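You operate a simulated robot arm through the tools that you are given. There is no shell and no other tool. Be economical: measure what you need, move in short steps, check, and stop when the job is done.

You are at the controls of a simulated two-armed robot. One attempt, no reset.

TASK
On the top of the machine table, fold the wiping rag in half.

Only the result counts: the job must be done as asked and must still hold three seconds after the hand-in. Knocking over, shifting, dropping, spilling or breaking anything else fails it. Flat cloth is picked up by pressing the open fingertips on it (5 to 10 N) and closing them slowly along it; thin cloth reads only 2 to 8 mm in the jaws.

THE ROBOT
Two 7-joint arms with two-finger parallel grippers on one trunk, on a base that drives. Base frame: it is fixed to the floor where the robot stands at the start and does not move with it; the origin is under the middle of the robot, x ahead of it, y to its left, z up; the surface under the hand at the start is at about z = 0.7. Units: m, degrees, N and s.
The left shoulder is at the start at [0.05, 0.209, 1.121], the right one opposite. With the tool pointing down near the work surface each hand reaches from about 0.1 to 0.9 m from the robot's upright axis, wherever it stands, measured 20 degrees to its own side. Places, roughly: top of the machine table [0.7, 0.1, 0.7]. Payload 4.4 kg a hand.
The tool frame of a hand sits at the grasp point between the pads (the TCP): z along the fingers, y along the line on which they close. The tips reach 0.023 m beyond it. The gripper opens to 0.094 m. The fingers are 0.038 m wide and 0.01 m thick; the gripper's body (0.054 by 0.096 m) begins 0.039 m behind the TCP.
Orientation is that of the tool frame in the base frame, as a unit quaternion [w, x, y, z]. With the fingers straight down and closing along the base's y, the tool's x points along the base's -x, its y along +y and its z along -z.

THE INTERFACE
- The arms move only by the tool jog_arm. It takes "left_moves", "right_moves" or both (then of equal length, played together; a hand with none holds still); each is a list of rows, each a list of 3 entries, a list of its own where there are three numbers: the shift along the tool's x, y, z in m, then the turn, a rotation vector about the tool's x, y, z in rad, then the opening, from 0 (shut) to 1 (fully open). In form: [[[dx, dy, dz], [wx, wy, wz], grip], ...]. A call has 1 to 8 rows; each row is the pose to reach, as a shift and turn from the pose commanded when the call began, along the tool's axes at that moment. Each row takes 0.2 s and may step no farther than 0.05 m and 8.6 degrees from the row before; otherwise, or with a gripper value out of range, the whole call is refused. Where a pose cannot be reached the arm comes as near as it can. A force on the tool above 40 N (or 10 N above the force at the start of the call, whichever is more), or a blocked arm, ends the call early, and 0.2 s more pass. The fingers move at their own pace (about 0.108 m/s each) and stop on an object; they squeeze with about 29 N. The grip force told is the motor's: it shows also when the fingers shut on nothing. Time passes only in rows, and 0.2 s behind the last, so rows that repeat a pose let the fingers close. It gives the time, the measured TCP pose, the force on the tool (base axes), the opening and the grip force at its end, in the units of the frame above (readings bear some noise), with the torque about the TCP (base axes, N m) and any sound that the robot's microphone picked up.
- Cameras (640 x 400 px; columns grow to the right, rows downward): "scene" is now at [0.1493, 0.014, 1.283]; the picture's right is [0.14, -0.99, 0.00], its down [-0.66, -0.10, -0.74] and it looks along [0.74, 0.11, -0.67] (base axes); focal length 257 px, centre (320, 200). "left" rides on the left gripper at [0.086, -0.016, -0.075] in its tool frame; the picture's right is [0.18, 0.98, 0.00], its down [-0.58, 0.11, -0.81] and it looks along [-0.79, 0.15, 0.59] (tool axes); focal length 243 px, centre (320, 200). "right" rides on the right gripper at [0.086, 0.016, -0.074] in its tool frame; the picture's right is [-0.18, 0.98, 0.00], its down [-0.58, -0.11, -0.81] and it looks along [-0.79, -0.15, 0.59] (tool axes); focal length 243 px, centre (320, 200). There is no depth. A picture from a camera that has moved, and an enlarged one, comes with that camera's place and axes in the base frame and with its lens.
- snapshot(camera): a new picture of that camera. It takes no simulated time.
- slide_trunk(by): slides the trunk up (or, below 0, down) by that many m; the arms and the scene camera ride with it, the base frame stays. It gives what a move gives, with no picture.
- steer(legs): drives the robot by 1 to 6 legs, each [ahead, left, turn to the left] in m, m and degrees, along the robot's own axes; the way and the turn of a leg run together, so that a leg with both is an arc; at most 1.5 m and 180 degrees a leg. The arms and the cameras ride along, it lands a little off, and it stops where it bumps. It gives what a move gives.
- turn_head(pan, tilt): turns the head with the scene camera to pan (to the left, within 80 degrees either way) and tilt (down, from -29 to 69), counted from straight ahead of the robot. It gives what a move gives.
- close_up(camera, box): a new picture of the part [left, top, right, bottom] of that camera's present view, enlarged. It takes no simulated time.
- job_done(): hands the job in; it is judged then, once.

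Work in short steps. Places have to be worked out from the pictures, the camera data and where the tool is seen: move nearer, look again, correct. Check each grasp and each placing, and mend what went wrong. You have 120 turns and 92 pictures in all, those below and enlarged ones among them. Open the grippers and draw the arms clear of the work before you hand the job in, unless the task says otherwise; then end with one line.

The tools are called after "Call:" by a JSON object that holds its "api" and its "payload". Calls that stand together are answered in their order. jog_arm: Moves the arms, as the interface text tells. Its arguments: {"type":"object","properties":{"left_moves":{"type":"array"},"right_moves":{"type":"array"}},"required":[]} The other tools are called the same way: slide_trunk (by) slides the trunk up or down; steer (legs) drives the base; turn_head (pan, tilt) turns the head that bears the scene camera; snapshot (camera) takes a picture; close_up (camera, box) takes an enlarged picture of a part of a camera's view; job_done () hands the job in.

At the start:

```text
clock: 0.0
left_ee_pos: [0.6114, 0.3007, 0.9486]
left_orientation: [-0.001, 0.001, 1.0, 0.001]
left_contact_force: [0.2, -0.3, -0.5]
left_moment: [0.01, -0.01, 0.06]
left_width: 0.0938
left_gripper_force: 0.1
right_ee_pos: [0.6767, -0.2052, 0.9386]
right_orientation: [-0.001, 0.0, 1.0, 0.0]
right_contact_force: [-0.2, -0.3, -0.3]
right_moment: [0.02, -0.01, -0.01]
right_width: 0.094
right_gripper_force: 0.1
trunk travel left (down, up): [-0.2, 0.363]
robot x, y, heading: [-0.0011, -0.0002, -0.2]
head pan, tilt: [8.2, 42.0]
```

scene: 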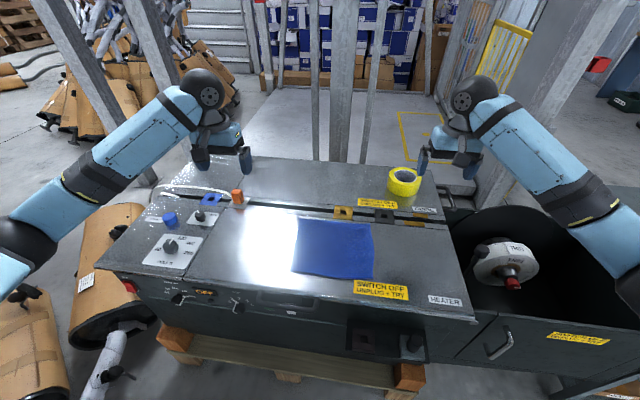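
right: 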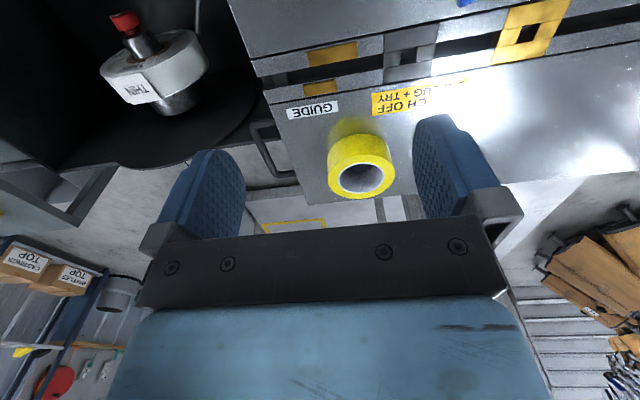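
left: 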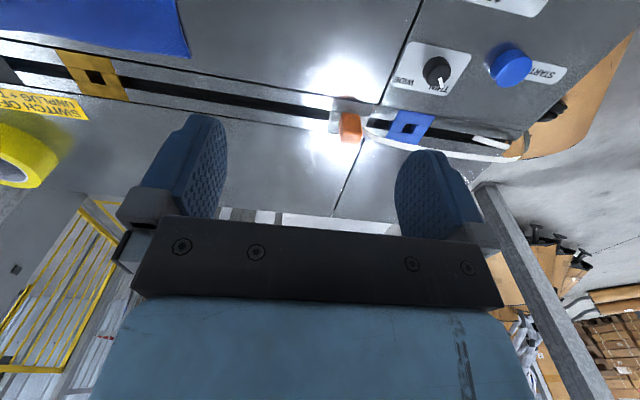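

The rag lies at about x 0.51–0.70, y -0.065–0.15. I take an enlarged view to fix its corners.

Call:
{"api": "close_up", "payload": {"camera": "scene", "box": [240, 180, 432, 300]}}

```text
3.33 times, centred on (336, 240) of scene
camera zoom: at [0.1493, 0.014, 1.283], right [0.14, -0.99, 0.0], down [-0.66, -0.1, -0.74], along [0.74, 0.11, -0.67], focal length 856 px, centre (267, 67)
```

zoom: 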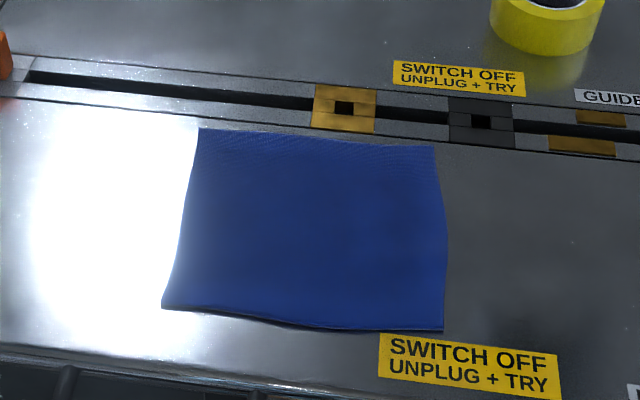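

The near edge runs from about (0.507, 0.149) to (0.516, -0.067). I bring both hands above its two corners, turning them so they close along base x with the cameras outside.

Call:
{"api": "jog_arm", "payload": {"left_moves": [[[0.0095, -0.022, 0.016], [0, 0, 0.147], 1], [[0.019, -0.044, 0.032], [0, 0, 0.294], 1], [[0.0285, -0.066, 0.048], [0, 0, 0.441], 1], [[0.038, -0.088, 0.064], [0, 0, 0.588], 1], [[0.0475, -0.11, 0.08], [0, 0, 0.735], 1], [[0.057, -0.132, 0.096], [0, 0, 0.882], 1], [[0.0665, -0.154, 0.112], [0, 0, 1.029], 1], [[0.076, -0.176, 0.128], [0, 0, 1.176], 1]], "right_moves": [[[0.0177, 0.0205, 0.0148], [0, 0, -0.147], 1], [[0.0355, 0.041, 0.0296], [0, 0, -0.294], 1], [[0.0532, 0.0615, 0.0444], [0, 0, -0.441], 1], [[0.071, 0.082, 0.0592], [0, 0, -0.588], 1], [[0.0887, 0.1025, 0.074], [0, 0, -0.735], 1], [[0.1065, 0.123, 0.0888], [0, 0, -0.882], 1], [[0.1242, 0.1435, 0.1036], [0, 0, -1.029], 1], [[0.142, 0.164, 0.1185], [0, 0, -1.176], 1]]}}

```text
clock: 1.8
left_ee_pos: [0.5367, 0.1258, 0.8183]
left_orientation: [0.0, 0.556, 0.831, 0.0]
left_contact_force: [-1.0, -0.4, -0.3]
left_moment: [-0.02, -0.01, -0.07]
left_width: 0.0939
left_gripper_force: 0.1
right_ee_pos: [0.5341, -0.042, 0.8186]
right_orientation: [0.0, -0.555, 0.832, -0.001]
right_contact_force: [0.3, -0.4, 0.1]
right_moment: [-0.01, 0.02, -0.02]
right_width: 0.0944
right_gripper_force: 0.0
trunk travel left (down, up): [-0.2, 0.363]
robot x, y, heading: [0.0027, -0.0016, 0.1]
head pan, tilt: [8.2, 42.0]
```

Positions came out as planned; I finish the quarter turn and narrow the fingers to about 0.035 m.

Call:
{"api": "jog_arm", "payload": {"left_moves": [[[0, 0, 0], [0, 0, 0.14], 0.6], [[0, 0, 0], [0, 0, 0.28], 0.37], [[0, 0, 0], [0, 0, 0.395], 0.37], [[0, 0, 0], [0, 0, 0.395], 0.37]], "right_moves": [[[0, 0, 0], [0, 0, -0.14], 0.6], [[0, 0, 0], [0, 0, -0.28], 0.37], [[0, 0, 0], [0, 0, -0.395], 0.37], [[0, 0, 0], [0, 0, -0.395], 0.37]]}}

Call:
{"api": "snapshot", "payload": {"camera": "scene"}}

Call:
{"api": "snapshot", "payload": {"camera": "left"}}

Call:
{"api": "snapshot", "payload": {"camera": "right"}}

```text
clock: 2.8
left_ee_pos: [0.5348, 0.1262, 0.8201]
left_orientation: [-0.001, 0.708, 0.706, -0.001]
left_contact_force: [-0.4, -0.4, -0.6]
left_moment: [0.01, 0.0, 0.01]
left_width: 0.0349
left_gripper_force: 0.0
right_ee_pos: [0.5358, -0.0419, 0.82]
right_orientation: [0.0, 0.708, -0.707, 0.0]
right_contact_force: [-0.2, -0.1, -0.4]
right_moment: [-0.02, -0.01, -0.01]
right_width: 0.0348
right_gripper_force: 0.0
trunk travel left (down, up): [-0.2, 0.363]
robot x, y, heading: [-0.0011, -0.0021, 0.3]
head pan, tilt: [8.2, 42.0]
```

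```text
87 pictures are left
camera scene: at [0.1493, 0.014, 1.283], right [0.14, -0.99, 0.0], down [-0.66, -0.1, -0.74], along [0.74, 0.11, -0.67], focal length 257 px, centre (320, 200)
```

scene: 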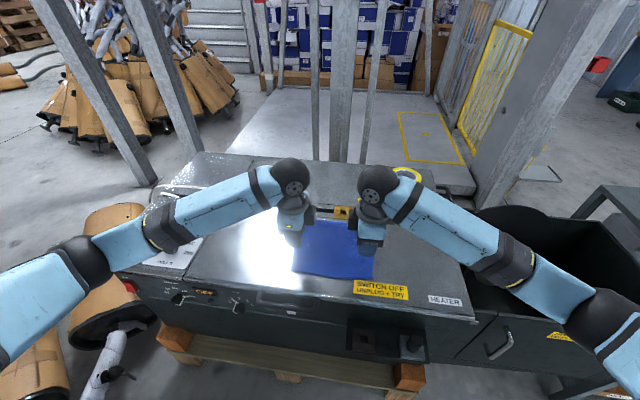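

```text
86 pictures are left
camera left: at [0.521, 0.2122, 0.895], right [0.98, 0.18, 0.0], down [0.11, -0.58, 0.81], along [0.15, -0.79, -0.59], focal length 243 px, centre (320, 200)
```

left: 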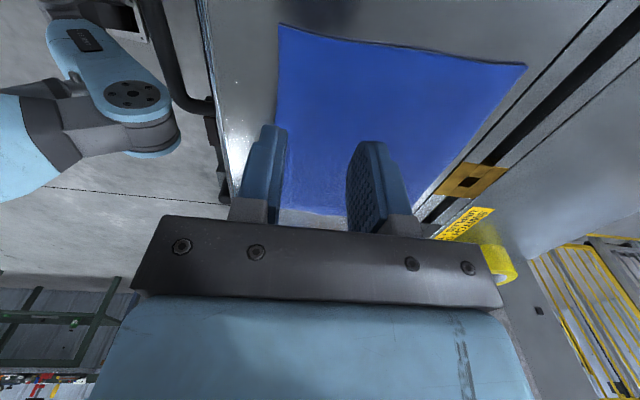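

```text
85 pictures are left
camera right: at [0.5201, -0.129, 0.8938], right [-0.98, 0.18, 0.0], down [0.11, 0.58, 0.81], along [0.15, 0.79, -0.59], focal length 243 px, centre (320, 200)
```

right: 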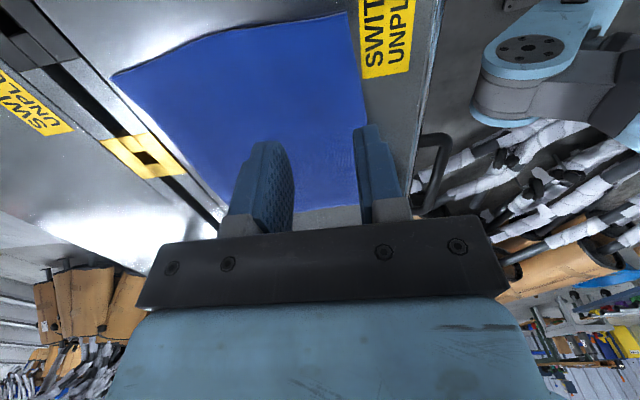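

Both hand cameras agree: the rag's left near corner is at (0.506, 0.147), the right one at (0.514, -0.07), with z ≈ 0.70. I shift inward so both fingers land on cloth and descend to just above it.

Call:
{"api": "jog_arm", "payload": {"left_moves": [[[0, 0.007, 0.03], [0, 0, 0], 0.37], [[0, 0.007, 0.06], [0, 0, 0], 0.37], [[0, 0.007, 0.083], [0, 0, 0], 0.37]], "right_moves": [[[0.005, -0.012, 0.03], [0, 0, 0], 0.37], [[0.005, -0.012, 0.06], [0, 0, 0], 0.37], [[0.005, -0.012, 0.083], [0, 0, 0], 0.37]]}}

Call:
{"api": "snapshot", "payload": {"camera": "left"}}

Call:
{"api": "snapshot", "payload": {"camera": "right"}}

```text
clock: 3.6
left_ee_pos: [0.5443, 0.1265, 0.7365]
left_orientation: [-0.001, 0.706, 0.708, 0.0]
left_contact_force: [0.6, -0.3, -0.1]
left_moment: [-0.01, -0.02, -0.03]
left_width: 0.0349
left_gripper_force: 0.0
right_ee_pos: [0.5456, -0.0461, 0.7364]
right_orientation: [0.0, 0.707, -0.707, 0.0]
right_contact_force: [-0.1, 0.5, 1.0]
right_moment: [-0.01, 0.02, 0.01]
right_width: 0.0349
right_gripper_force: 0.1
trunk travel left (down, up): [-0.2, 0.363]
robot x, y, heading: [0.001, -0.0021, -0.0]
head pan, tilt: [8.2, 42.0]
```

```text
84 pictures are left
camera left: at [0.5283, 0.2133, 0.8123], right [0.98, 0.18, 0.0], down [0.11, -0.58, 0.81], along [0.15, -0.79, -0.59], focal length 243 px, centre (320, 200)
```

left: 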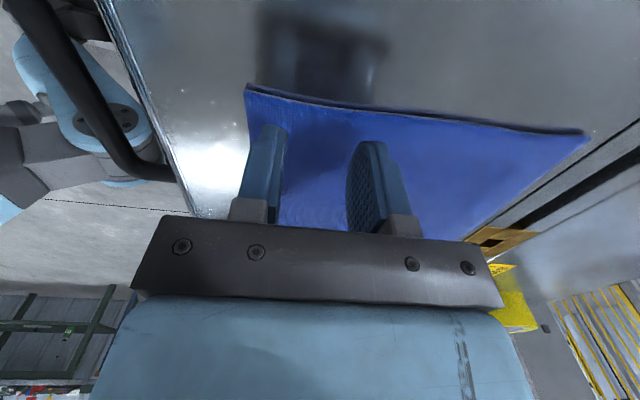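

```text
83 pictures are left
camera right: at [0.5303, -0.1335, 0.8109], right [-0.98, 0.18, 0.0], down [0.11, 0.58, 0.81], along [0.15, 0.79, -0.59], focal length 243 px, centre (320, 200)
```

right: 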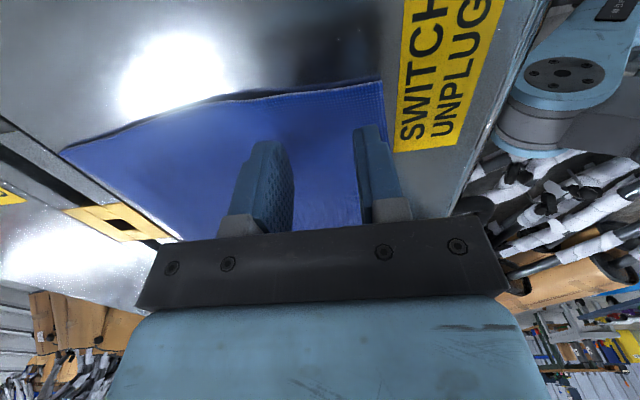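

Both fingers of each hand are over cloth. I lower gently to make contact.

Call:
{"api": "jog_arm", "payload": {"left_moves": [[[0, 0, 0.006], [0, 0, 0], 0.37], [[0, 0, 0.011], [0, 0, 0], 0.37]], "right_moves": [[[0, -0.003, 0.006], [0, 0, 0], 0.37], [[0, -0.003, 0.011], [0, 0, 0], 0.37]]}}

```text
clock: 4.2
left_ee_pos: [0.5429, 0.1262, 0.7274]
left_orientation: [0.001, 0.707, 0.707, 0.001]
left_contact_force: [0.0, 0.6, 2.9]
left_moment: [0.0, -0.01, -0.01]
left_width: 0.0343
left_gripper_force: 0.1
right_ee_pos: [0.5506, -0.0481, 0.7275]
right_orientation: [0.001, -0.707, 0.707, -0.001]
right_contact_force: [0.3, 0.4, 5.1]
right_moment: [-0.01, 0.0, -0.01]
right_width: 0.0348
right_gripper_force: 0.0
trunk travel left (down, up): [-0.2, 0.363]
robot x, y, heading: [-0.0007, -0.0018, -0.2]
head pan, tilt: [8.2, 42.0]
```

Contact: 3 N left, 5 N right. I press slightly more on both.

Call:
{"api": "jog_arm", "payload": {"left_moves": [[[0, 0, 0.002], [0, 0, 0], 0.37]], "right_moves": [[[0, 0, 0.001], [0, 0, 0], 0.37]]}}

```text
clock: 4.6
left_ee_pos: [0.5427, 0.1261, 0.7267]
left_orientation: [0.001, 0.707, 0.707, 0.001]
left_contact_force: [0.5, 1.6, 12.1]
left_moment: [0.06, 0.02, 0.0]
left_width: 0.0347
left_gripper_force: 0.0
right_ee_pos: [0.5485, -0.0464, 0.7261]
right_orientation: [-0.001, 0.707, -0.707, 0.002]
right_contact_force: [1.2, -1.1, 7.7]
right_moment: [0.02, -0.03, 0.0]
right_width: 0.0348
right_gripper_force: 0.1
trunk travel left (down, up): [-0.2, 0.363]
robot x, y, heading: [-0.0037, -0.0028, 0.2]
head pan, tilt: [8.2, 42.0]
```

Left presses 12 N, right 8 N; I ease the left a touch and close both slowly.

Call:
{"api": "jog_arm", "payload": {"left_moves": [[[0, 0, -0.0007], [0, 0, 0], 0.33], [[0, 0, -0.0007], [0, 0, 0], 0.28], [[0, 0, -0.0007], [0, 0, 0], 0.23], [[0, 0, -0.0007], [0, 0, 0], 0.18], [[0, 0, -0.0007], [0, 0, 0], 0.13], [[0, 0, -0.0007], [0, 0, 0], 0.08], [[0, 0, -0.0007], [0, 0, 0], 0.03], [[0, 0, -0.0007], [0, 0, 0], 0]], "right_moves": [[[0, 0, 0], [0, 0, 0], 0.33], [[0, 0, 0], [0, 0, 0], 0.28], [[0, 0, 0], [0, 0, 0], 0.23], [[0, 0, 0], [0, 0, 0], 0.18], [[0, 0, 0], [0, 0, 0], 0.13], [[0, 0, 0], [0, 0, 0], 0.08], [[0, 0, 0], [0, 0, 0], 0.03], [[0, 0, 0], [0, 0, 0], 0]]}}

Call:
{"api": "snapshot", "payload": {"camera": "left"}}

Call:
{"api": "snapshot", "payload": {"camera": "right"}}

```text
clock: 6.4
left_ee_pos: [0.5424, 0.1262, 0.7264]
left_orientation: [0.001, 0.707, 0.707, 0.0]
left_contact_force: [0.1, -1.8, 11.5]
left_moment: [-0.04, 0.02, 0.02]
left_width: 0.0032
left_gripper_force: 28.1
right_ee_pos: [0.5487, -0.0473, 0.7263]
right_orientation: [-0.001, 0.707, -0.707, 0.001]
right_contact_force: [1.2, 2.2, 14.7]
right_moment: [0.04, 0.0, -0.03]
right_width: 0.0044
right_gripper_force: 29.1
trunk travel left (down, up): [-0.2, 0.363]
robot x, y, heading: [0.002, -0.0001, 0.1]
head pan, tilt: [8.2, 42.0]
```

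```text
82 pictures are left
camera left: at [0.5272, 0.2121, 0.8017], right [0.98, 0.18, 0.0], down [0.11, -0.58, 0.81], along [0.15, -0.79, -0.59], focal length 243 px, centre (320, 200)
```

left: 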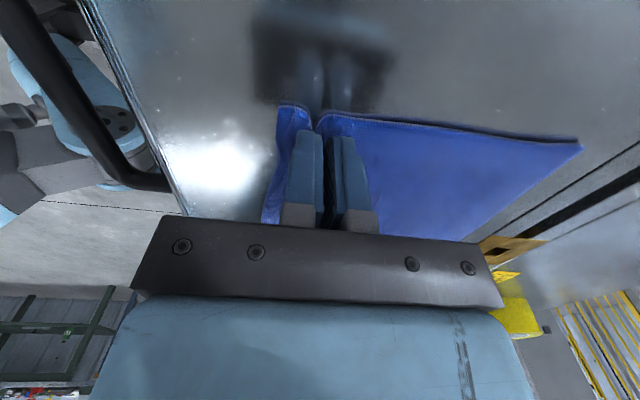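

```text
81 pictures are left
camera right: at [0.5327, -0.1338, 0.8005], right [-0.98, 0.18, 0.0], down [0.11, 0.58, 0.81], along [0.15, 0.79, -0.59], focal length 243 px, centre (320, 200)
```

right: 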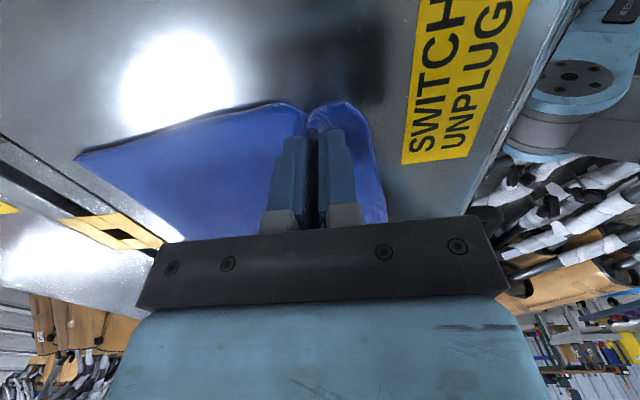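

Both pinched (3–4 mm), but each leaves a ~2 cm tail before the edge, which would tuck under during the fold. I open again slowly in place to spread the cloth back, then lift for a grasp nearer the edge.

Call:
{"api": "jog_arm", "payload": {"left_moves": [[[0, 0, 0], [0, 0, 0], 0.1], [[0, 0, 0], [0, 0, 0], 0.2], [[0, 0, 0], [0, 0, 0], 0.3], [[0, 0, 0], [0, 0, 0], 0.38], [[0, 0, -0.01], [0, 0, 0], 0.38], [[0, 0, -0.03], [0, 0, 0], 0.38], [[0, 0, -0.05], [0, 0, 0], 0.38]], "right_moves": [[[0, 0, 0], [0, 0, 0], 0.1], [[0, 0, 0], [0, 0, 0], 0.2], [[0, 0, 0], [0, 0, 0], 0.3], [[0, 0, 0], [0, 0, 0], 0.38], [[0, 0, -0.01], [0, 0, 0], 0.38], [[0, 0, -0.03], [0, 0, 0], 0.38], [[0, 0, -0.05], [0, 0, 0], 0.38]]}}

Call:
{"api": "snapshot", "payload": {"camera": "left"}}

Call:
{"api": "snapshot", "payload": {"camera": "right"}}

```text
clock: 8.0
left_ee_pos: [0.5432, 0.126, 0.7738]
left_orientation: [0.0, 0.707, 0.707, 0.0]
left_contact_force: [0.6, 0.4, 0.0]
left_moment: [-0.03, 0.01, 0.04]
left_width: 0.0357
left_gripper_force: 0.0
right_ee_pos: [0.5492, -0.0473, 0.7754]
right_orientation: [0.0, 0.707, -0.707, 0.001]
right_contact_force: [0.2, -0.1, -0.8]
right_moment: [-0.02, 0.03, 0.01]
right_width: 0.0358
right_gripper_force: 0.1
trunk travel left (down, up): [-0.2, 0.363]
robot x, y, heading: [0.0001, -0.0015, -0.3]
head pan, tilt: [8.2, 42.0]
```

```text
80 pictures are left
camera left: at [0.5275, 0.2125, 0.8496], right [0.98, 0.18, 0.0], down [0.11, -0.58, 0.81], along [0.15, -0.79, -0.59], focal length 243 px, centre (320, 200)
```

left: 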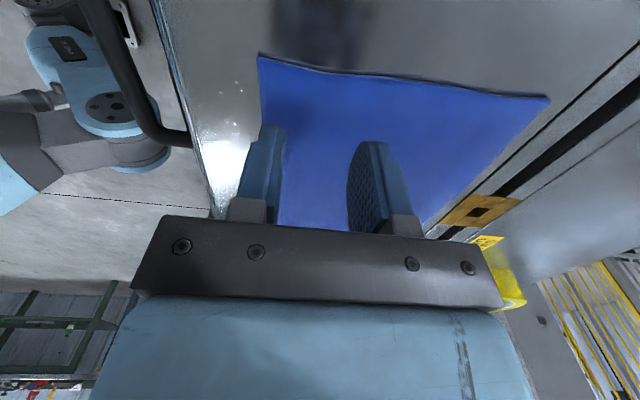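

```text
79 pictures are left
camera right: at [0.533, -0.1342, 0.8489], right [-0.98, 0.18, 0.0], down [0.11, 0.58, 0.81], along [0.15, 0.79, -0.59], focal length 243 px, centre (320, 200)
```

right: 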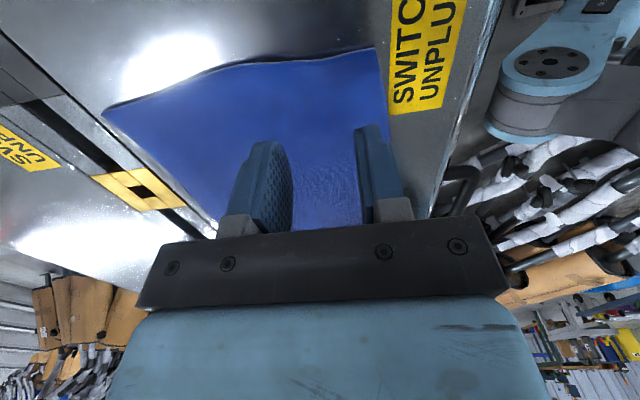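

The rag spread back flat. I shift both hands 13 mm toward the near edge, so the near fingers straddle it, and press down again.

Call:
{"api": "jog_arm", "payload": {"left_moves": [[[0, -0.013, 0.015], [0, 0, 0], 0.37], [[0, -0.013, 0.035], [0, 0, 0], 0.37], [[0, -0.013, 0.044], [0, 0, 0], 0.37], [[0, -0.013, 0.049], [0, 0, 0], 0.37]], "right_moves": [[[0, 0.013, 0.015], [0, 0, 0], 0.37], [[0, 0.013, 0.035], [0, 0, 0], 0.37], [[0, 0.013, 0.044], [0, 0, 0], 0.37], [[0, 0.013, 0.049], [0, 0, 0], 0.37]]}}

Call:
{"api": "snapshot", "payload": {"camera": "left"}}

Call:
{"api": "snapshot", "payload": {"camera": "right"}}

```text
clock: 9.0
left_ee_pos: [0.5311, 0.1254, 0.7266]
left_orientation: [0.001, 0.707, 0.707, 0.0]
left_contact_force: [1.5, 1.1, 6.5]
left_moment: [0.02, -0.08, 0.0]
left_width: 0.035
left_gripper_force: 0.4
right_ee_pos: [0.5364, -0.0465, 0.7274]
right_orientation: [0.001, -0.707, 0.707, -0.001]
right_contact_force: [0.4, -0.8, 6.2]
right_moment: [0.01, -0.01, -0.01]
right_width: 0.0347
right_gripper_force: 0.1
trunk travel left (down, up): [-0.2, 0.363]
robot x, y, heading: [-0.0029, -0.0019, 0.1]
head pan, tilt: [8.2, 42.0]
```

```text
78 pictures are left
camera left: at [0.5153, 0.2124, 0.8018], right [0.98, 0.18, 0.0], down [0.11, -0.58, 0.81], along [0.15, -0.79, -0.59], focal length 243 px, centre (320, 200)
```

left: 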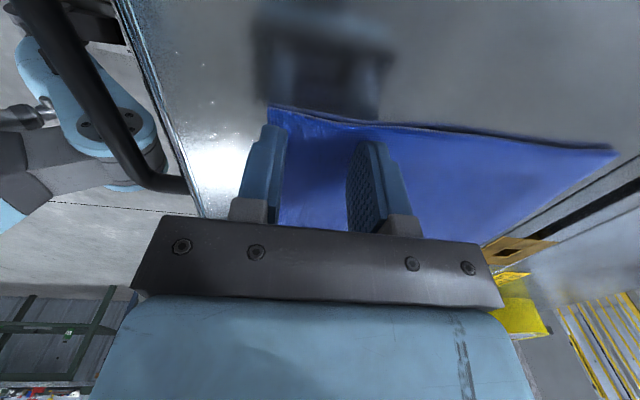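

```text
77 pictures are left
camera right: at [0.5211, -0.1338, 0.8008], right [-0.98, 0.18, 0.0], down [0.11, 0.58, 0.81], along [0.15, 0.79, -0.59], focal length 243 px, centre (320, 200)
```

right: 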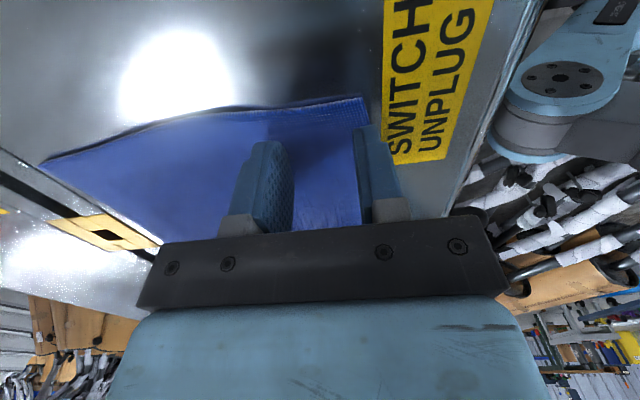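

Near fingers now sit on the near edge at about 6 N each. I close slowly.

Call:
{"api": "jog_arm", "payload": {"left_moves": [[[0, 0, 0], [0, 0, 0], 0.32], [[0, 0, 0], [0, 0, 0], 0.27], [[0, 0, 0], [0, 0, 0], 0.22], [[0, 0, 0], [0, 0, 0], 0.17], [[0, 0, 0], [0, 0, 0], 0.12], [[0, 0, 0], [0, 0, 0], 0.07], [[0, 0, 0], [0, 0, 0], 0.02], [[0, 0, 0], [0, 0, 0], 0]], "right_moves": [[[0, 0, 0], [0, 0, 0], 0.32], [[0, 0, 0], [0, 0, 0], 0.27], [[0, 0, 0], [0, 0, 0], 0.22], [[0, 0, 0], [0, 0, 0], 0.17], [[0, 0, 0], [0, 0, 0], 0.12], [[0, 0, 0], [0, 0, 0], 0.07], [[0, 0, 0], [0, 0, 0], 0.02], [[0, 0, 0], [0, 0, 0], 0]]}}

Call:
{"api": "snapshot", "payload": {"camera": "left"}}

Call:
{"api": "snapshot", "payload": {"camera": "right"}}

```text
clock: 10.8
left_ee_pos: [0.5298, 0.1251, 0.7271]
left_orientation: [0.001, 0.707, 0.707, 0.001]
left_contact_force: [0.4, -5.1, 13.8]
left_moment: [-0.18, 0.02, -0.02]
left_width: 0.0044
left_gripper_force: 28.8
right_ee_pos: [0.5369, -0.0471, 0.7266]
right_orientation: [0.0, -0.707, 0.708, -0.001]
right_contact_force: [-0.1, 3.4, 8.9]
right_moment: [0.11, 0.0, 0.02]
right_width: 0.0048
right_gripper_force: 28.6
trunk travel left (down, up): [-0.2, 0.363]
robot x, y, heading: [-0.0016, -0.0022, -0.1]
head pan, tilt: [8.2, 42.0]
```

```text
76 pictures are left
camera left: at [0.5147, 0.2121, 0.8017], right [0.98, 0.18, 0.0], down [0.11, -0.58, 0.81], along [0.15, -0.79, -0.59], focal length 243 px, centre (320, 200)
```

left: 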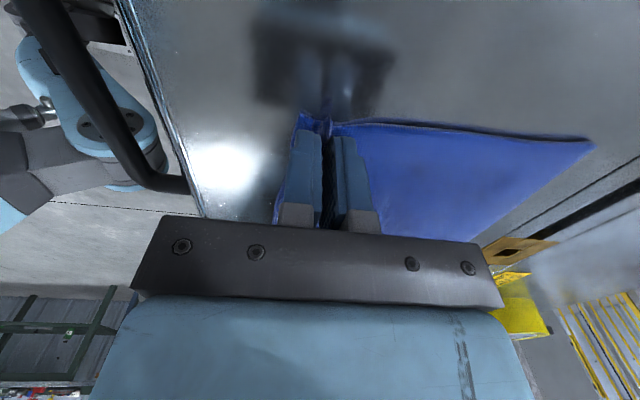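

```text
75 pictures are left
camera right: at [0.5205, -0.1337, 0.8007], right [-0.98, 0.18, 0.0], down [0.11, 0.58, 0.81], along [0.15, 0.79, -0.59], focal length 243 px, centre (320, 200)
```

right: 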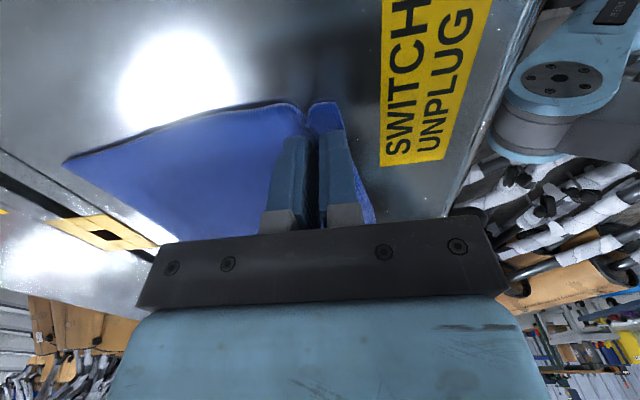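

Good grasps (4–5 mm, short tails); the rag slid ~2 cm nearer, so its far edge is now at x ≈ 0.673 (left) to 0.684 (right). I start the fold arc, tilting the hands backward so the flap turns over; first half only, then look.

Call:
{"api": "jog_arm", "payload": {"left_moves": [[[0, 0.003, -0.008], [0.14, 0, 0], 0], [[0, 0.0095, -0.019], [0.279, 0, 0], 0], [[0, 0.019, -0.028], [0.419, 0, 0], 0], [[0, 0.0325, -0.035], [0.558, 0, 0], 0]], "right_moves": [[[0, -0.003, -0.008], [-0.14, 0, 0], 0], [[0, -0.0095, -0.019], [-0.279, 0, 0], 0], [[0, -0.019, -0.028], [-0.419, 0, 0], 0], [[0, -0.0325, -0.035], [-0.558, 0, 0], 0]]}}

Call:
{"api": "snapshot", "payload": {"camera": "left"}}

Call:
{"api": "snapshot", "payload": {"camera": "scene"}}

Call:
{"api": "snapshot", "payload": {"camera": "right"}}

```text
clock: 11.8
left_ee_pos: [0.5636, 0.1247, 0.7605]
left_orientation: [-0.196, 0.68, 0.679, -0.196]
left_contact_force: [-0.2, -3.2, -0.2]
left_moment: [-0.09, -0.08, 0.05]
left_width: 0.0036
left_gripper_force: 28.9
right_ee_pos: [0.5687, -0.0474, 0.7599]
right_orientation: [-0.195, -0.679, 0.68, 0.196]
right_contact_force: [-0.4, 4.7, -0.3]
right_moment: [0.07, -0.09, -0.05]
right_width: 0.0044
right_gripper_force: 29.7
trunk travel left (down, up): [-0.2, 0.363]
robot x, y, heading: [0.0001, 0.0032, 0.0]
head pan, tilt: [8.2, 42.0]
```

```text
74 pictures are left
camera left: at [0.5902, 0.2118, 0.833], right [0.83, 0.18, -0.52], down [0.52, -0.58, 0.62], along [-0.19, -0.79, -0.58], focal length 243 px, centre (320, 200)
```

left: 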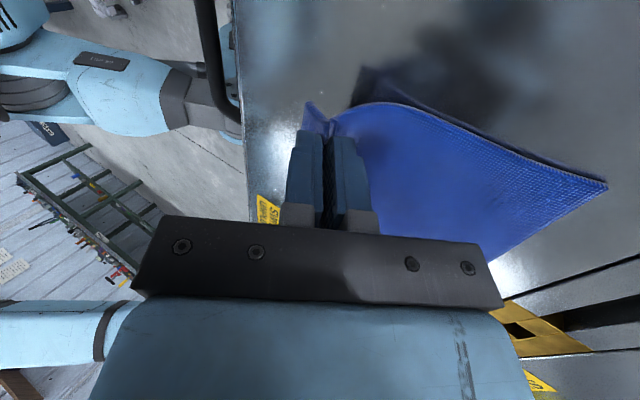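

```text
73 pictures are left
camera scene: at [0.1498, 0.014, 1.2828], right [0.14, -0.99, 0.0], down [-0.66, -0.1, -0.74], along [0.74, 0.11, -0.67], focal length 257 px, centre (320, 200)
```

scene: 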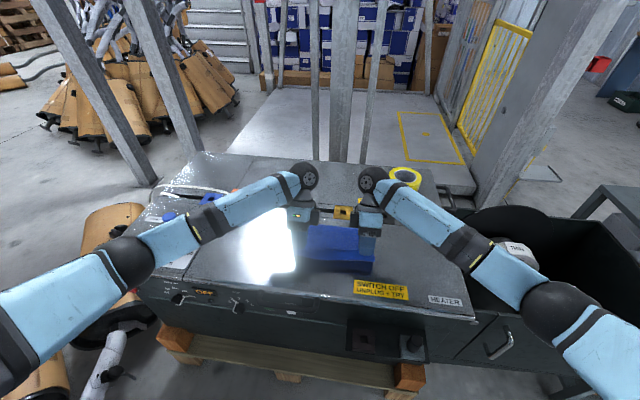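

```text
72 pictures are left
camera right: at [0.596, -0.1344, 0.8312], right [-0.83, 0.18, 0.52], down [0.52, 0.58, 0.62], along [-0.19, 0.79, -0.58], focal length 243 px, centre (320, 200)
```

right: 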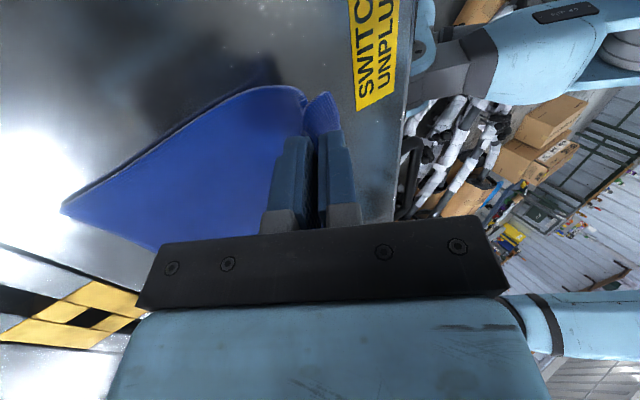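

The flap lifts well and the far edge has stayed put (x ≈ 0.672). I carry on over the top of the arc.

Call:
{"api": "jog_arm", "payload": {"left_moves": [[[0, 0.0124, -0.0113], [0.14, 0, 0], 0], [[0, 0.0299, -0.021], [0.279, 0, 0], 0], [[0, 0.0469, -0.0269], [0.419, 0, 0], 0], [[0, 0.0629, -0.0287], [0.49, 0, 0], 0]], "right_moves": [[[0, -0.0124, -0.0113], [-0.14, 0, 0], 0], [[0, -0.0299, -0.021], [-0.279, 0, 0], 0], [[0, -0.0469, -0.0269], [-0.419, 0, 0], 0], [[0, -0.0629, -0.0287], [-0.49, 0, 0], 0]]}}

Call:
{"api": "snapshot", "payload": {"camera": "left"}}

Call:
{"api": "snapshot", "payload": {"camera": "scene"}}

Call:
{"api": "snapshot", "payload": {"camera": "right"}}

```text
clock: 12.8
left_ee_pos: [0.6318, 0.1254, 0.7549]
left_orientation: [-0.352, 0.612, 0.613, -0.354]
left_contact_force: [-0.2, -2.7, -0.2]
left_moment: [-0.05, -0.03, 0.02]
left_width: 0.0034
left_gripper_force: 29.3
right_ee_pos: [0.627, -0.0484, 0.7508]
right_orientation: [0.353, 0.615, -0.611, -0.352]
right_contact_force: [0.0, 1.5, -0.4]
right_moment: [0.06, -0.09, -0.07]
right_width: 0.0042
right_gripper_force: 28.8
right hand out of reach, approached as far as the arm can: row 4
trunk travel left (down, up): [-0.2, 0.363]
robot x, y, heading: [-0.0021, 0.0026, -0.1]
head pan, tilt: [8.2, 42.0]
```

```text
71 pictures are left
camera left: at [0.6893, 0.2107, 0.8061], right [0.49, 0.18, -0.85], down [0.75, -0.58, 0.31], along [-0.44, -0.79, -0.42], focal length 243 px, centre (320, 200)
```

left: 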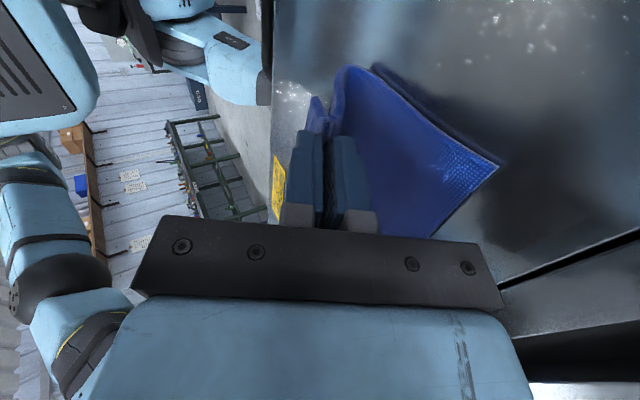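

```text
70 pictures are left
camera scene: at [0.1492, 0.0128, 1.283], right [0.14, -0.99, 0.0], down [-0.66, -0.09, -0.74], along [0.74, 0.11, -0.67], focal length 257 px, centre (320, 200)
```

scene: 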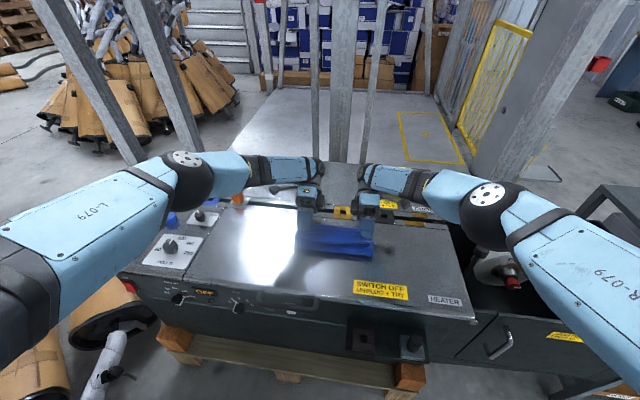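

```text
69 pictures are left
camera right: at [0.6846, -0.1347, 0.8018], right [-0.5, 0.18, 0.85], down [0.75, 0.58, 0.31], along [-0.44, 0.79, -0.42], focal length 243 px, centre (320, 200)
```

right: 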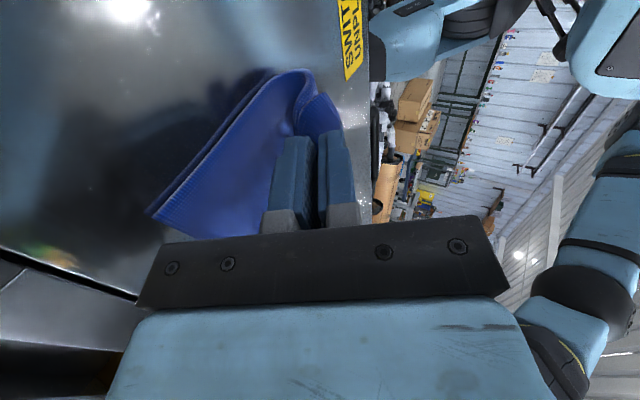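

Far edge still unmoved. The right arm hit its reach limit at this tilt, so I ease the tilt to 50° while carrying the flap further forward and down.

Call:
{"api": "jog_arm", "payload": {"left_moves": [[[0, 0.007, -0.0035], [-0.085, 0, 0], 0], [[0, 0.0145, -0.0065], [-0.17, 0, 0], 0], [[0, 0.0209, -0.0082], [-0.17, 0, 0], 0]], "right_moves": [[[0, -0.006, -0.005], [0.085, 0, 0], 0], [[0, -0.0125, -0.009], [0.17, 0, 0], 0], [[0, -0.0187, -0.0123], [0.17, 0, 0], 0]]}}

Call:
{"api": "close_up", "payload": {"camera": "scene", "box": [240, 160, 432, 280]}}

Call:
{"api": "snapshot", "payload": {"camera": "left"}}

Call:
{"api": "snapshot", "payload": {"camera": "right"}}

```text
clock: 13.6
left_ee_pos: [0.6495, 0.1278, 0.7373]
left_orientation: [-0.3, 0.64, 0.64, -0.301]
left_contact_force: [0.5, -4.0, -0.5]
left_moment: [-0.05, 0.06, 0.04]
left_width: 0.0036
left_gripper_force: 28.9
right_ee_pos: [0.6463, -0.049, 0.7411]
right_orientation: [0.3, 0.64, -0.64, -0.3]
right_contact_force: [1.0, 2.2, -0.5]
right_moment: [0.06, 0.07, -0.05]
right_width: 0.0041
right_gripper_force: 28.6
trunk travel left (down, up): [-0.2, 0.363]
robot x, y, heading: [-0.0013, -0.0013, 0.2]
head pan, tilt: [8.2, 42.0]
```

```text
3.33 times, centred on (336, 220) of scene
camera zoom: at [0.1497, 0.0141, 1.283], right [0.14, -0.99, 0.0], down [-0.66, -0.1, -0.74], along [0.74, 0.11, -0.67], focal length 856 px, centre (267, 133)
```

zoom: 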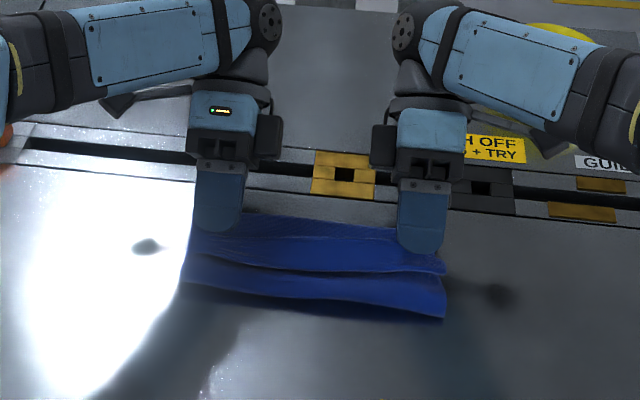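

```text
67 pictures are left
camera left: at [0.6969, 0.2124, 0.7987], right [0.63, 0.18, -0.76], down [0.69, -0.58, 0.43], along [-0.36, -0.79, -0.49], focal length 243 px, centre (320, 200)
```

left: 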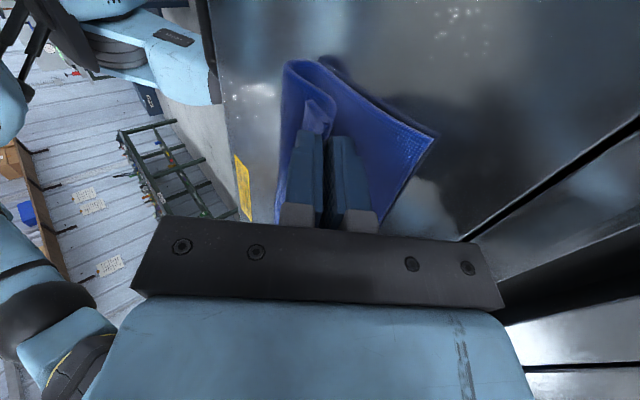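

```text
66 pictures are left
camera right: at [0.6947, -0.1348, 0.7998], right [-0.63, 0.18, 0.76], down [0.69, 0.58, 0.43], along [-0.36, 0.79, -0.49], focal length 243 px, centre (320, 200)
```

right: 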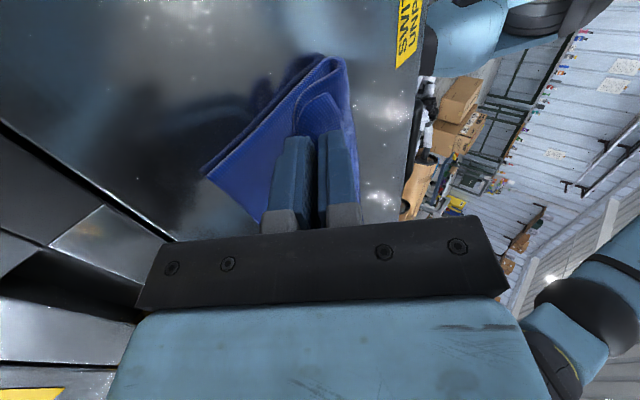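

Tips are at about x 0.63 with the flap's short edge curling back toward the robot. I open slightly to let the ridge unfurl and look at how it settles.

Call:
{"api": "jog_arm", "payload": {"left_moves": [[[0, 0, 0], [0, 0, 0], 0.1], [[0, 0, -0.002], [0, 0, 0], 0.2], [[0, 0, -0.002], [0, 0, 0], 0.2]], "right_moves": [[[0, 0, 0], [0, 0, 0], 0.1], [[0, 0, -0.002], [0, 0, 0], 0.2], [[0, 0, -0.002], [0, 0, 0], 0.2]]}}

Call:
{"api": "close_up", "payload": {"camera": "scene", "box": [240, 160, 432, 280]}}

Call:
{"api": "snapshot", "payload": {"camera": "left"}}

Call:
{"api": "snapshot", "payload": {"camera": "right"}}

```text
clock: 14.4
left_ee_pos: [0.6502, 0.1251, 0.7393]
left_orientation: [-0.301, 0.64, 0.641, -0.3]
left_contact_force: [-0.3, -0.3, -0.4]
left_moment: [-0.01, 0.0, -0.02]
left_width: 0.0191
left_gripper_force: 0.0
right_ee_pos: [0.6465, -0.0469, 0.7427]
right_orientation: [-0.3, -0.64, 0.641, 0.3]
right_contact_force: [-0.2, 0.5, 0.8]
right_moment: [-0.01, -0.01, 0.01]
right_width: 0.0189
right_gripper_force: 0.1
trunk travel left (down, up): [-0.2, 0.363]
robot x, y, heading: [0.0036, 0.0038, 0.1]
head pan, tilt: [8.2, 42.0]
```

```text
3.33 times, centred on (336, 220) of scene
camera zoom: at [0.1493, 0.014, 1.283], right [0.14, -0.99, 0.0], down [-0.66, -0.1, -0.74], along [0.74, 0.11, -0.67], focal length 856 px, centre (267, 133)
```

zoom: 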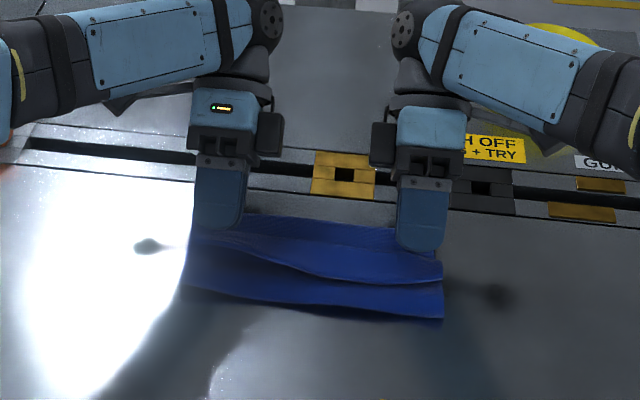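

```text
64 pictures are left
camera left: at [0.6984, 0.2116, 0.8003], right [0.63, 0.18, -0.76], down [0.69, -0.58, 0.43], along [-0.36, -0.79, -0.49], focal length 243 px, centre (320, 200)
```

left: 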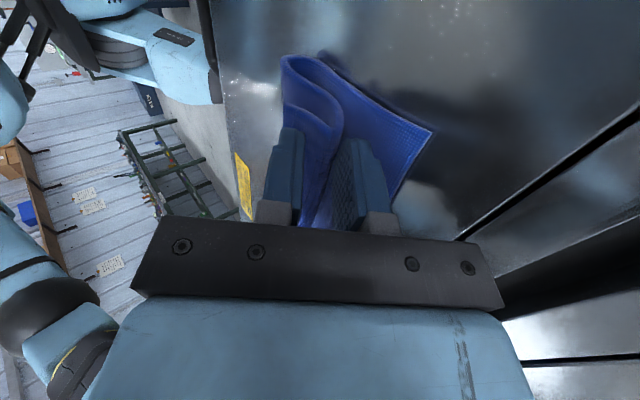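

```text
63 pictures are left
camera right: at [0.6954, -0.1344, 0.8019], right [-0.63, 0.19, 0.76], down [0.69, 0.58, 0.43], along [-0.36, 0.79, -0.49], focal length 243 px, centre (320, 200)
```

right: 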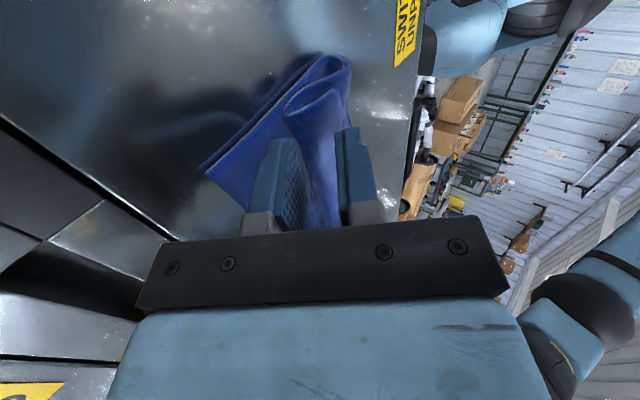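

On the left the flap has unfurled between the fingers; on the right its edge still curls back. I open a bit more and withdraw both hands along their fingers to see how it rests.

Call:
{"api": "jog_arm", "payload": {"left_moves": [[[0, 0, -0.005], [0, 0, 0], 0.3], [[0, 0, -0.02], [0, 0, 0], 0.3], [[0, 0, -0.04], [0, 0, 0], 0.3], [[0, 0, -0.06], [0, 0, 0], 0.3], [[0, 0, -0.08], [0, 0, 0], 0.3], [[0, 0, -0.08], [0, 0, 0], 0.3]], "right_moves": [[[0, 0, -0.005], [0, 0, 0], 0.3], [[0, 0, -0.02], [0, 0, 0], 0.3], [[0, 0, -0.04], [0, 0, 0], 0.3], [[0, 0, -0.06], [0, 0, 0], 0.3], [[0, 0, -0.08], [0, 0, 0], 0.3], [[0, 0, -0.08], [0, 0, 0], 0.3]]}}

Call:
{"api": "close_up", "payload": {"camera": "scene", "box": [240, 160, 432, 280]}}

Call:
{"api": "snapshot", "payload": {"camera": "left"}}

Call:
{"api": "snapshot", "payload": {"camera": "right"}}

```text
clock: 15.8
left_ee_pos: [0.6936, 0.1258, 0.7872]
left_orientation: [-0.3, 0.64, 0.641, -0.3]
left_contact_force: [-0.4, -0.8, 0.5]
left_moment: [0.01, -0.01, 0.0]
left_width: 0.0281
left_gripper_force: 0.1
left hand out of reach, approached as far as the arm can: row 4, 5, 6
right_ee_pos: [0.6735, -0.0473, 0.8097]
right_orientation: [0.302, 0.64, -0.639, -0.302]
right_contact_force: [-0.1, 0.6, -0.1]
right_moment: [0.04, 0.0, -0.01]
right_width: 0.0279
right_gripper_force: 0.0
right hand out of reach, approached as far as the arm can: row 3, 4, 5, 6
trunk travel left (down, up): [-0.2, 0.363]
robot x, y, heading: [0.0006, -0.0026, -0.1]
head pan, tilt: [8.2, 42.0]
```

```text
3.33 times, centred on (336, 220) of scene
camera zoom: at [0.1495, 0.013, 1.283], right [0.14, -0.99, 0.0], down [-0.66, -0.09, -0.74], along [0.74, 0.11, -0.67], focal length 856 px, centre (267, 133)
```

zoom: 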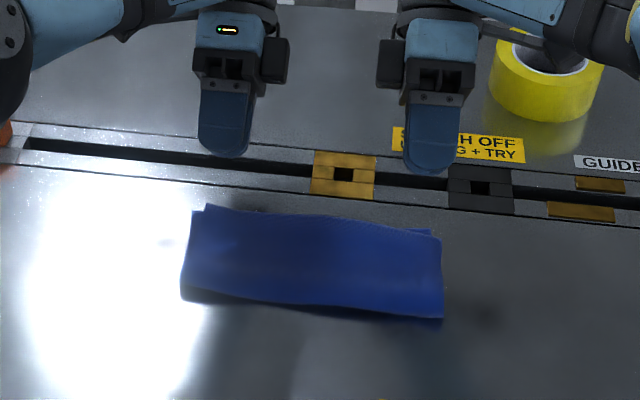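

```text
61 pictures are left
camera left: at [0.742, 0.2122, 0.8484], right [0.63, 0.18, -0.76], down [0.69, -0.58, 0.43], along [-0.36, -0.79, -0.49], focal length 243 px, centre (320, 200)
```

left: 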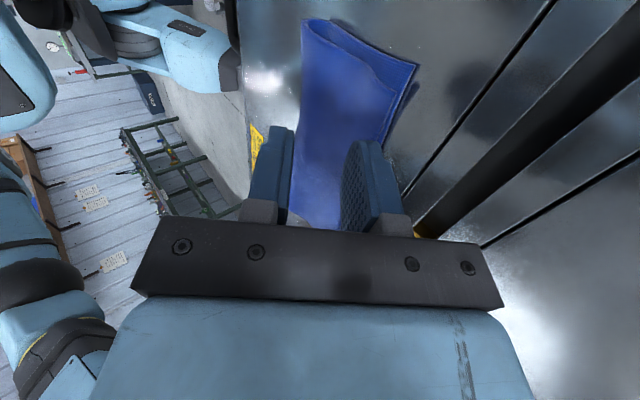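

```text
60 pictures are left
camera right: at [0.7212, -0.1345, 0.8694], right [-0.62, 0.18, 0.76], down [0.69, 0.58, 0.43], along [-0.36, 0.79, -0.49], focal length 243 px, centre (320, 200)
```

right: 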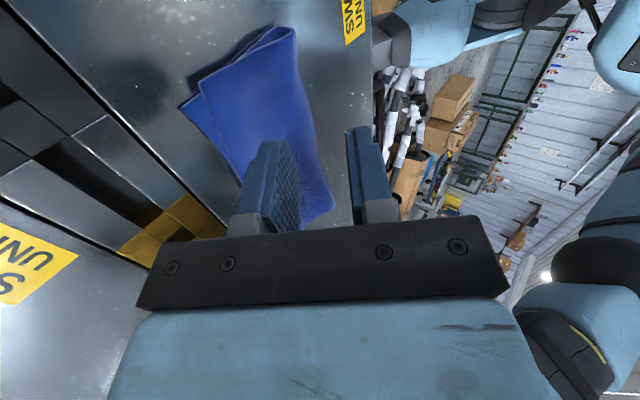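

The flap unfurled by itself and lies folded over. I lift both hands and bring them upright, clear of the rag, for a good look.

Call:
{"api": "jog_arm", "payload": {"left_moves": [[[0, -0.015, -0.013], [-0.14, 0, 0], 0.3], [[0, -0.031, -0.026], [-0.28, 0, 0], 0.3], [[0, -0.046, -0.039], [-0.42, 0, 0], 0.3], [[0, -0.061, -0.051], [-0.56, 0, 0], 0.3], [[0, -0.077, -0.064], [-0.7, 0, 0], 0.3], [[0, -0.092, -0.077], [-0.84, 0, 0], 0.3]], "right_moves": [[[0, 0.015, -0.013], [0.14, 0, 0], 0.3], [[0, 0.031, -0.026], [0.28, 0, 0], 0.3], [[0, 0.046, -0.039], [0.42, 0, 0], 0.3], [[0, 0.061, -0.051], [0.56, 0, 0], 0.3], [[0, 0.077, -0.064], [0.7, 0, 0], 0.3], [[0, 0.092, -0.077], [0.84, 0, 0], 0.3]]}}

Call:
{"api": "close_up", "payload": {"camera": "scene", "box": [272, 200, 400, 280]}}

Call:
{"api": "snapshot", "payload": {"camera": "left"}}

Call:
{"api": "snapshot", "payload": {"camera": "right"}}

```text
clock: 17.2
left_ee_pos: [0.6958, 0.1268, 0.9069]
left_orientation: [-0.012, 0.707, 0.707, -0.012]
left_contact_force: [-0.4, 0.3, -0.7]
left_moment: [0.0, -0.03, 0.01]
left_width: 0.0281
left_gripper_force: 0.0
right_ee_pos: [0.6727, -0.0453, 0.933]
right_orientation: [0.012, 0.707, -0.707, -0.012]
right_contact_force: [-0.2, -0.6, -0.3]
right_moment: [0.01, -0.02, -0.01]
right_width: 0.0282
right_gripper_force: 0.0
trunk travel left (down, up): [-0.2, 0.363]
robot x, y, heading: [-0.0009, -0.0008, -0.1]
head pan, tilt: [8.2, 42.0]
```

```text
5.00 times, centred on (336, 240) of scene
camera zoom: at [0.1484, 0.014, 1.2832], right [0.14, -0.99, 0.0], down [-0.66, -0.1, -0.74], along [0.74, 0.11, -0.67], focal length 1284 px, centre (240, 0)
```

zoom: 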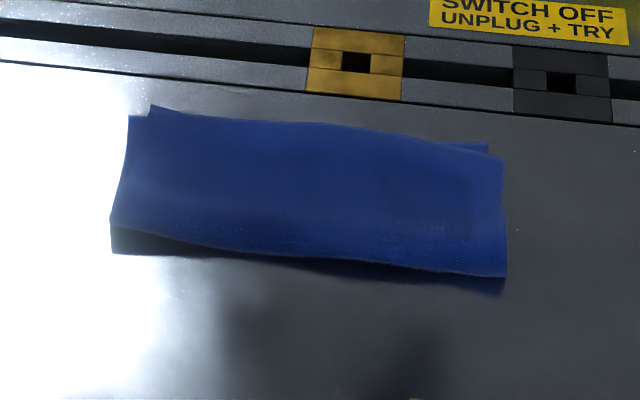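

```text
58 pictures are left
camera left: at [0.6827, 0.2128, 0.9844], right [0.98, 0.18, -0.03], down [0.14, -0.58, 0.8], along [0.13, -0.79, -0.6], focal length 243 px, centre (320, 200)
```

left: 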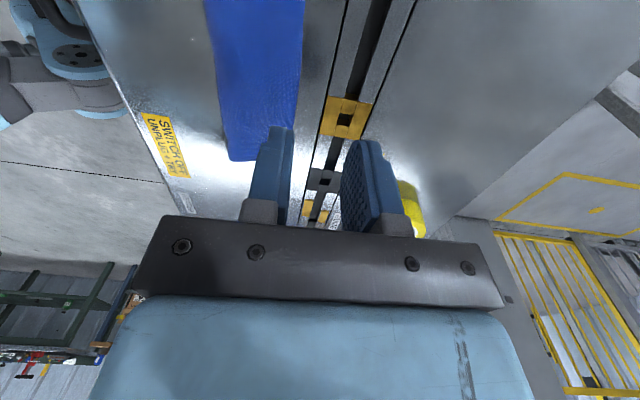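

```text
57 pictures are left
camera right: at [0.6589, -0.1328, 1.0068], right [-0.98, 0.18, 0.03], down [0.14, 0.58, 0.8], along [0.13, 0.79, -0.6], focal length 243 px, centre (320, 200)
```

right: 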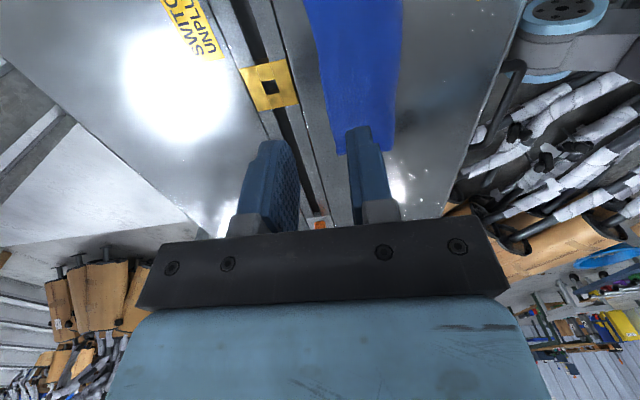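

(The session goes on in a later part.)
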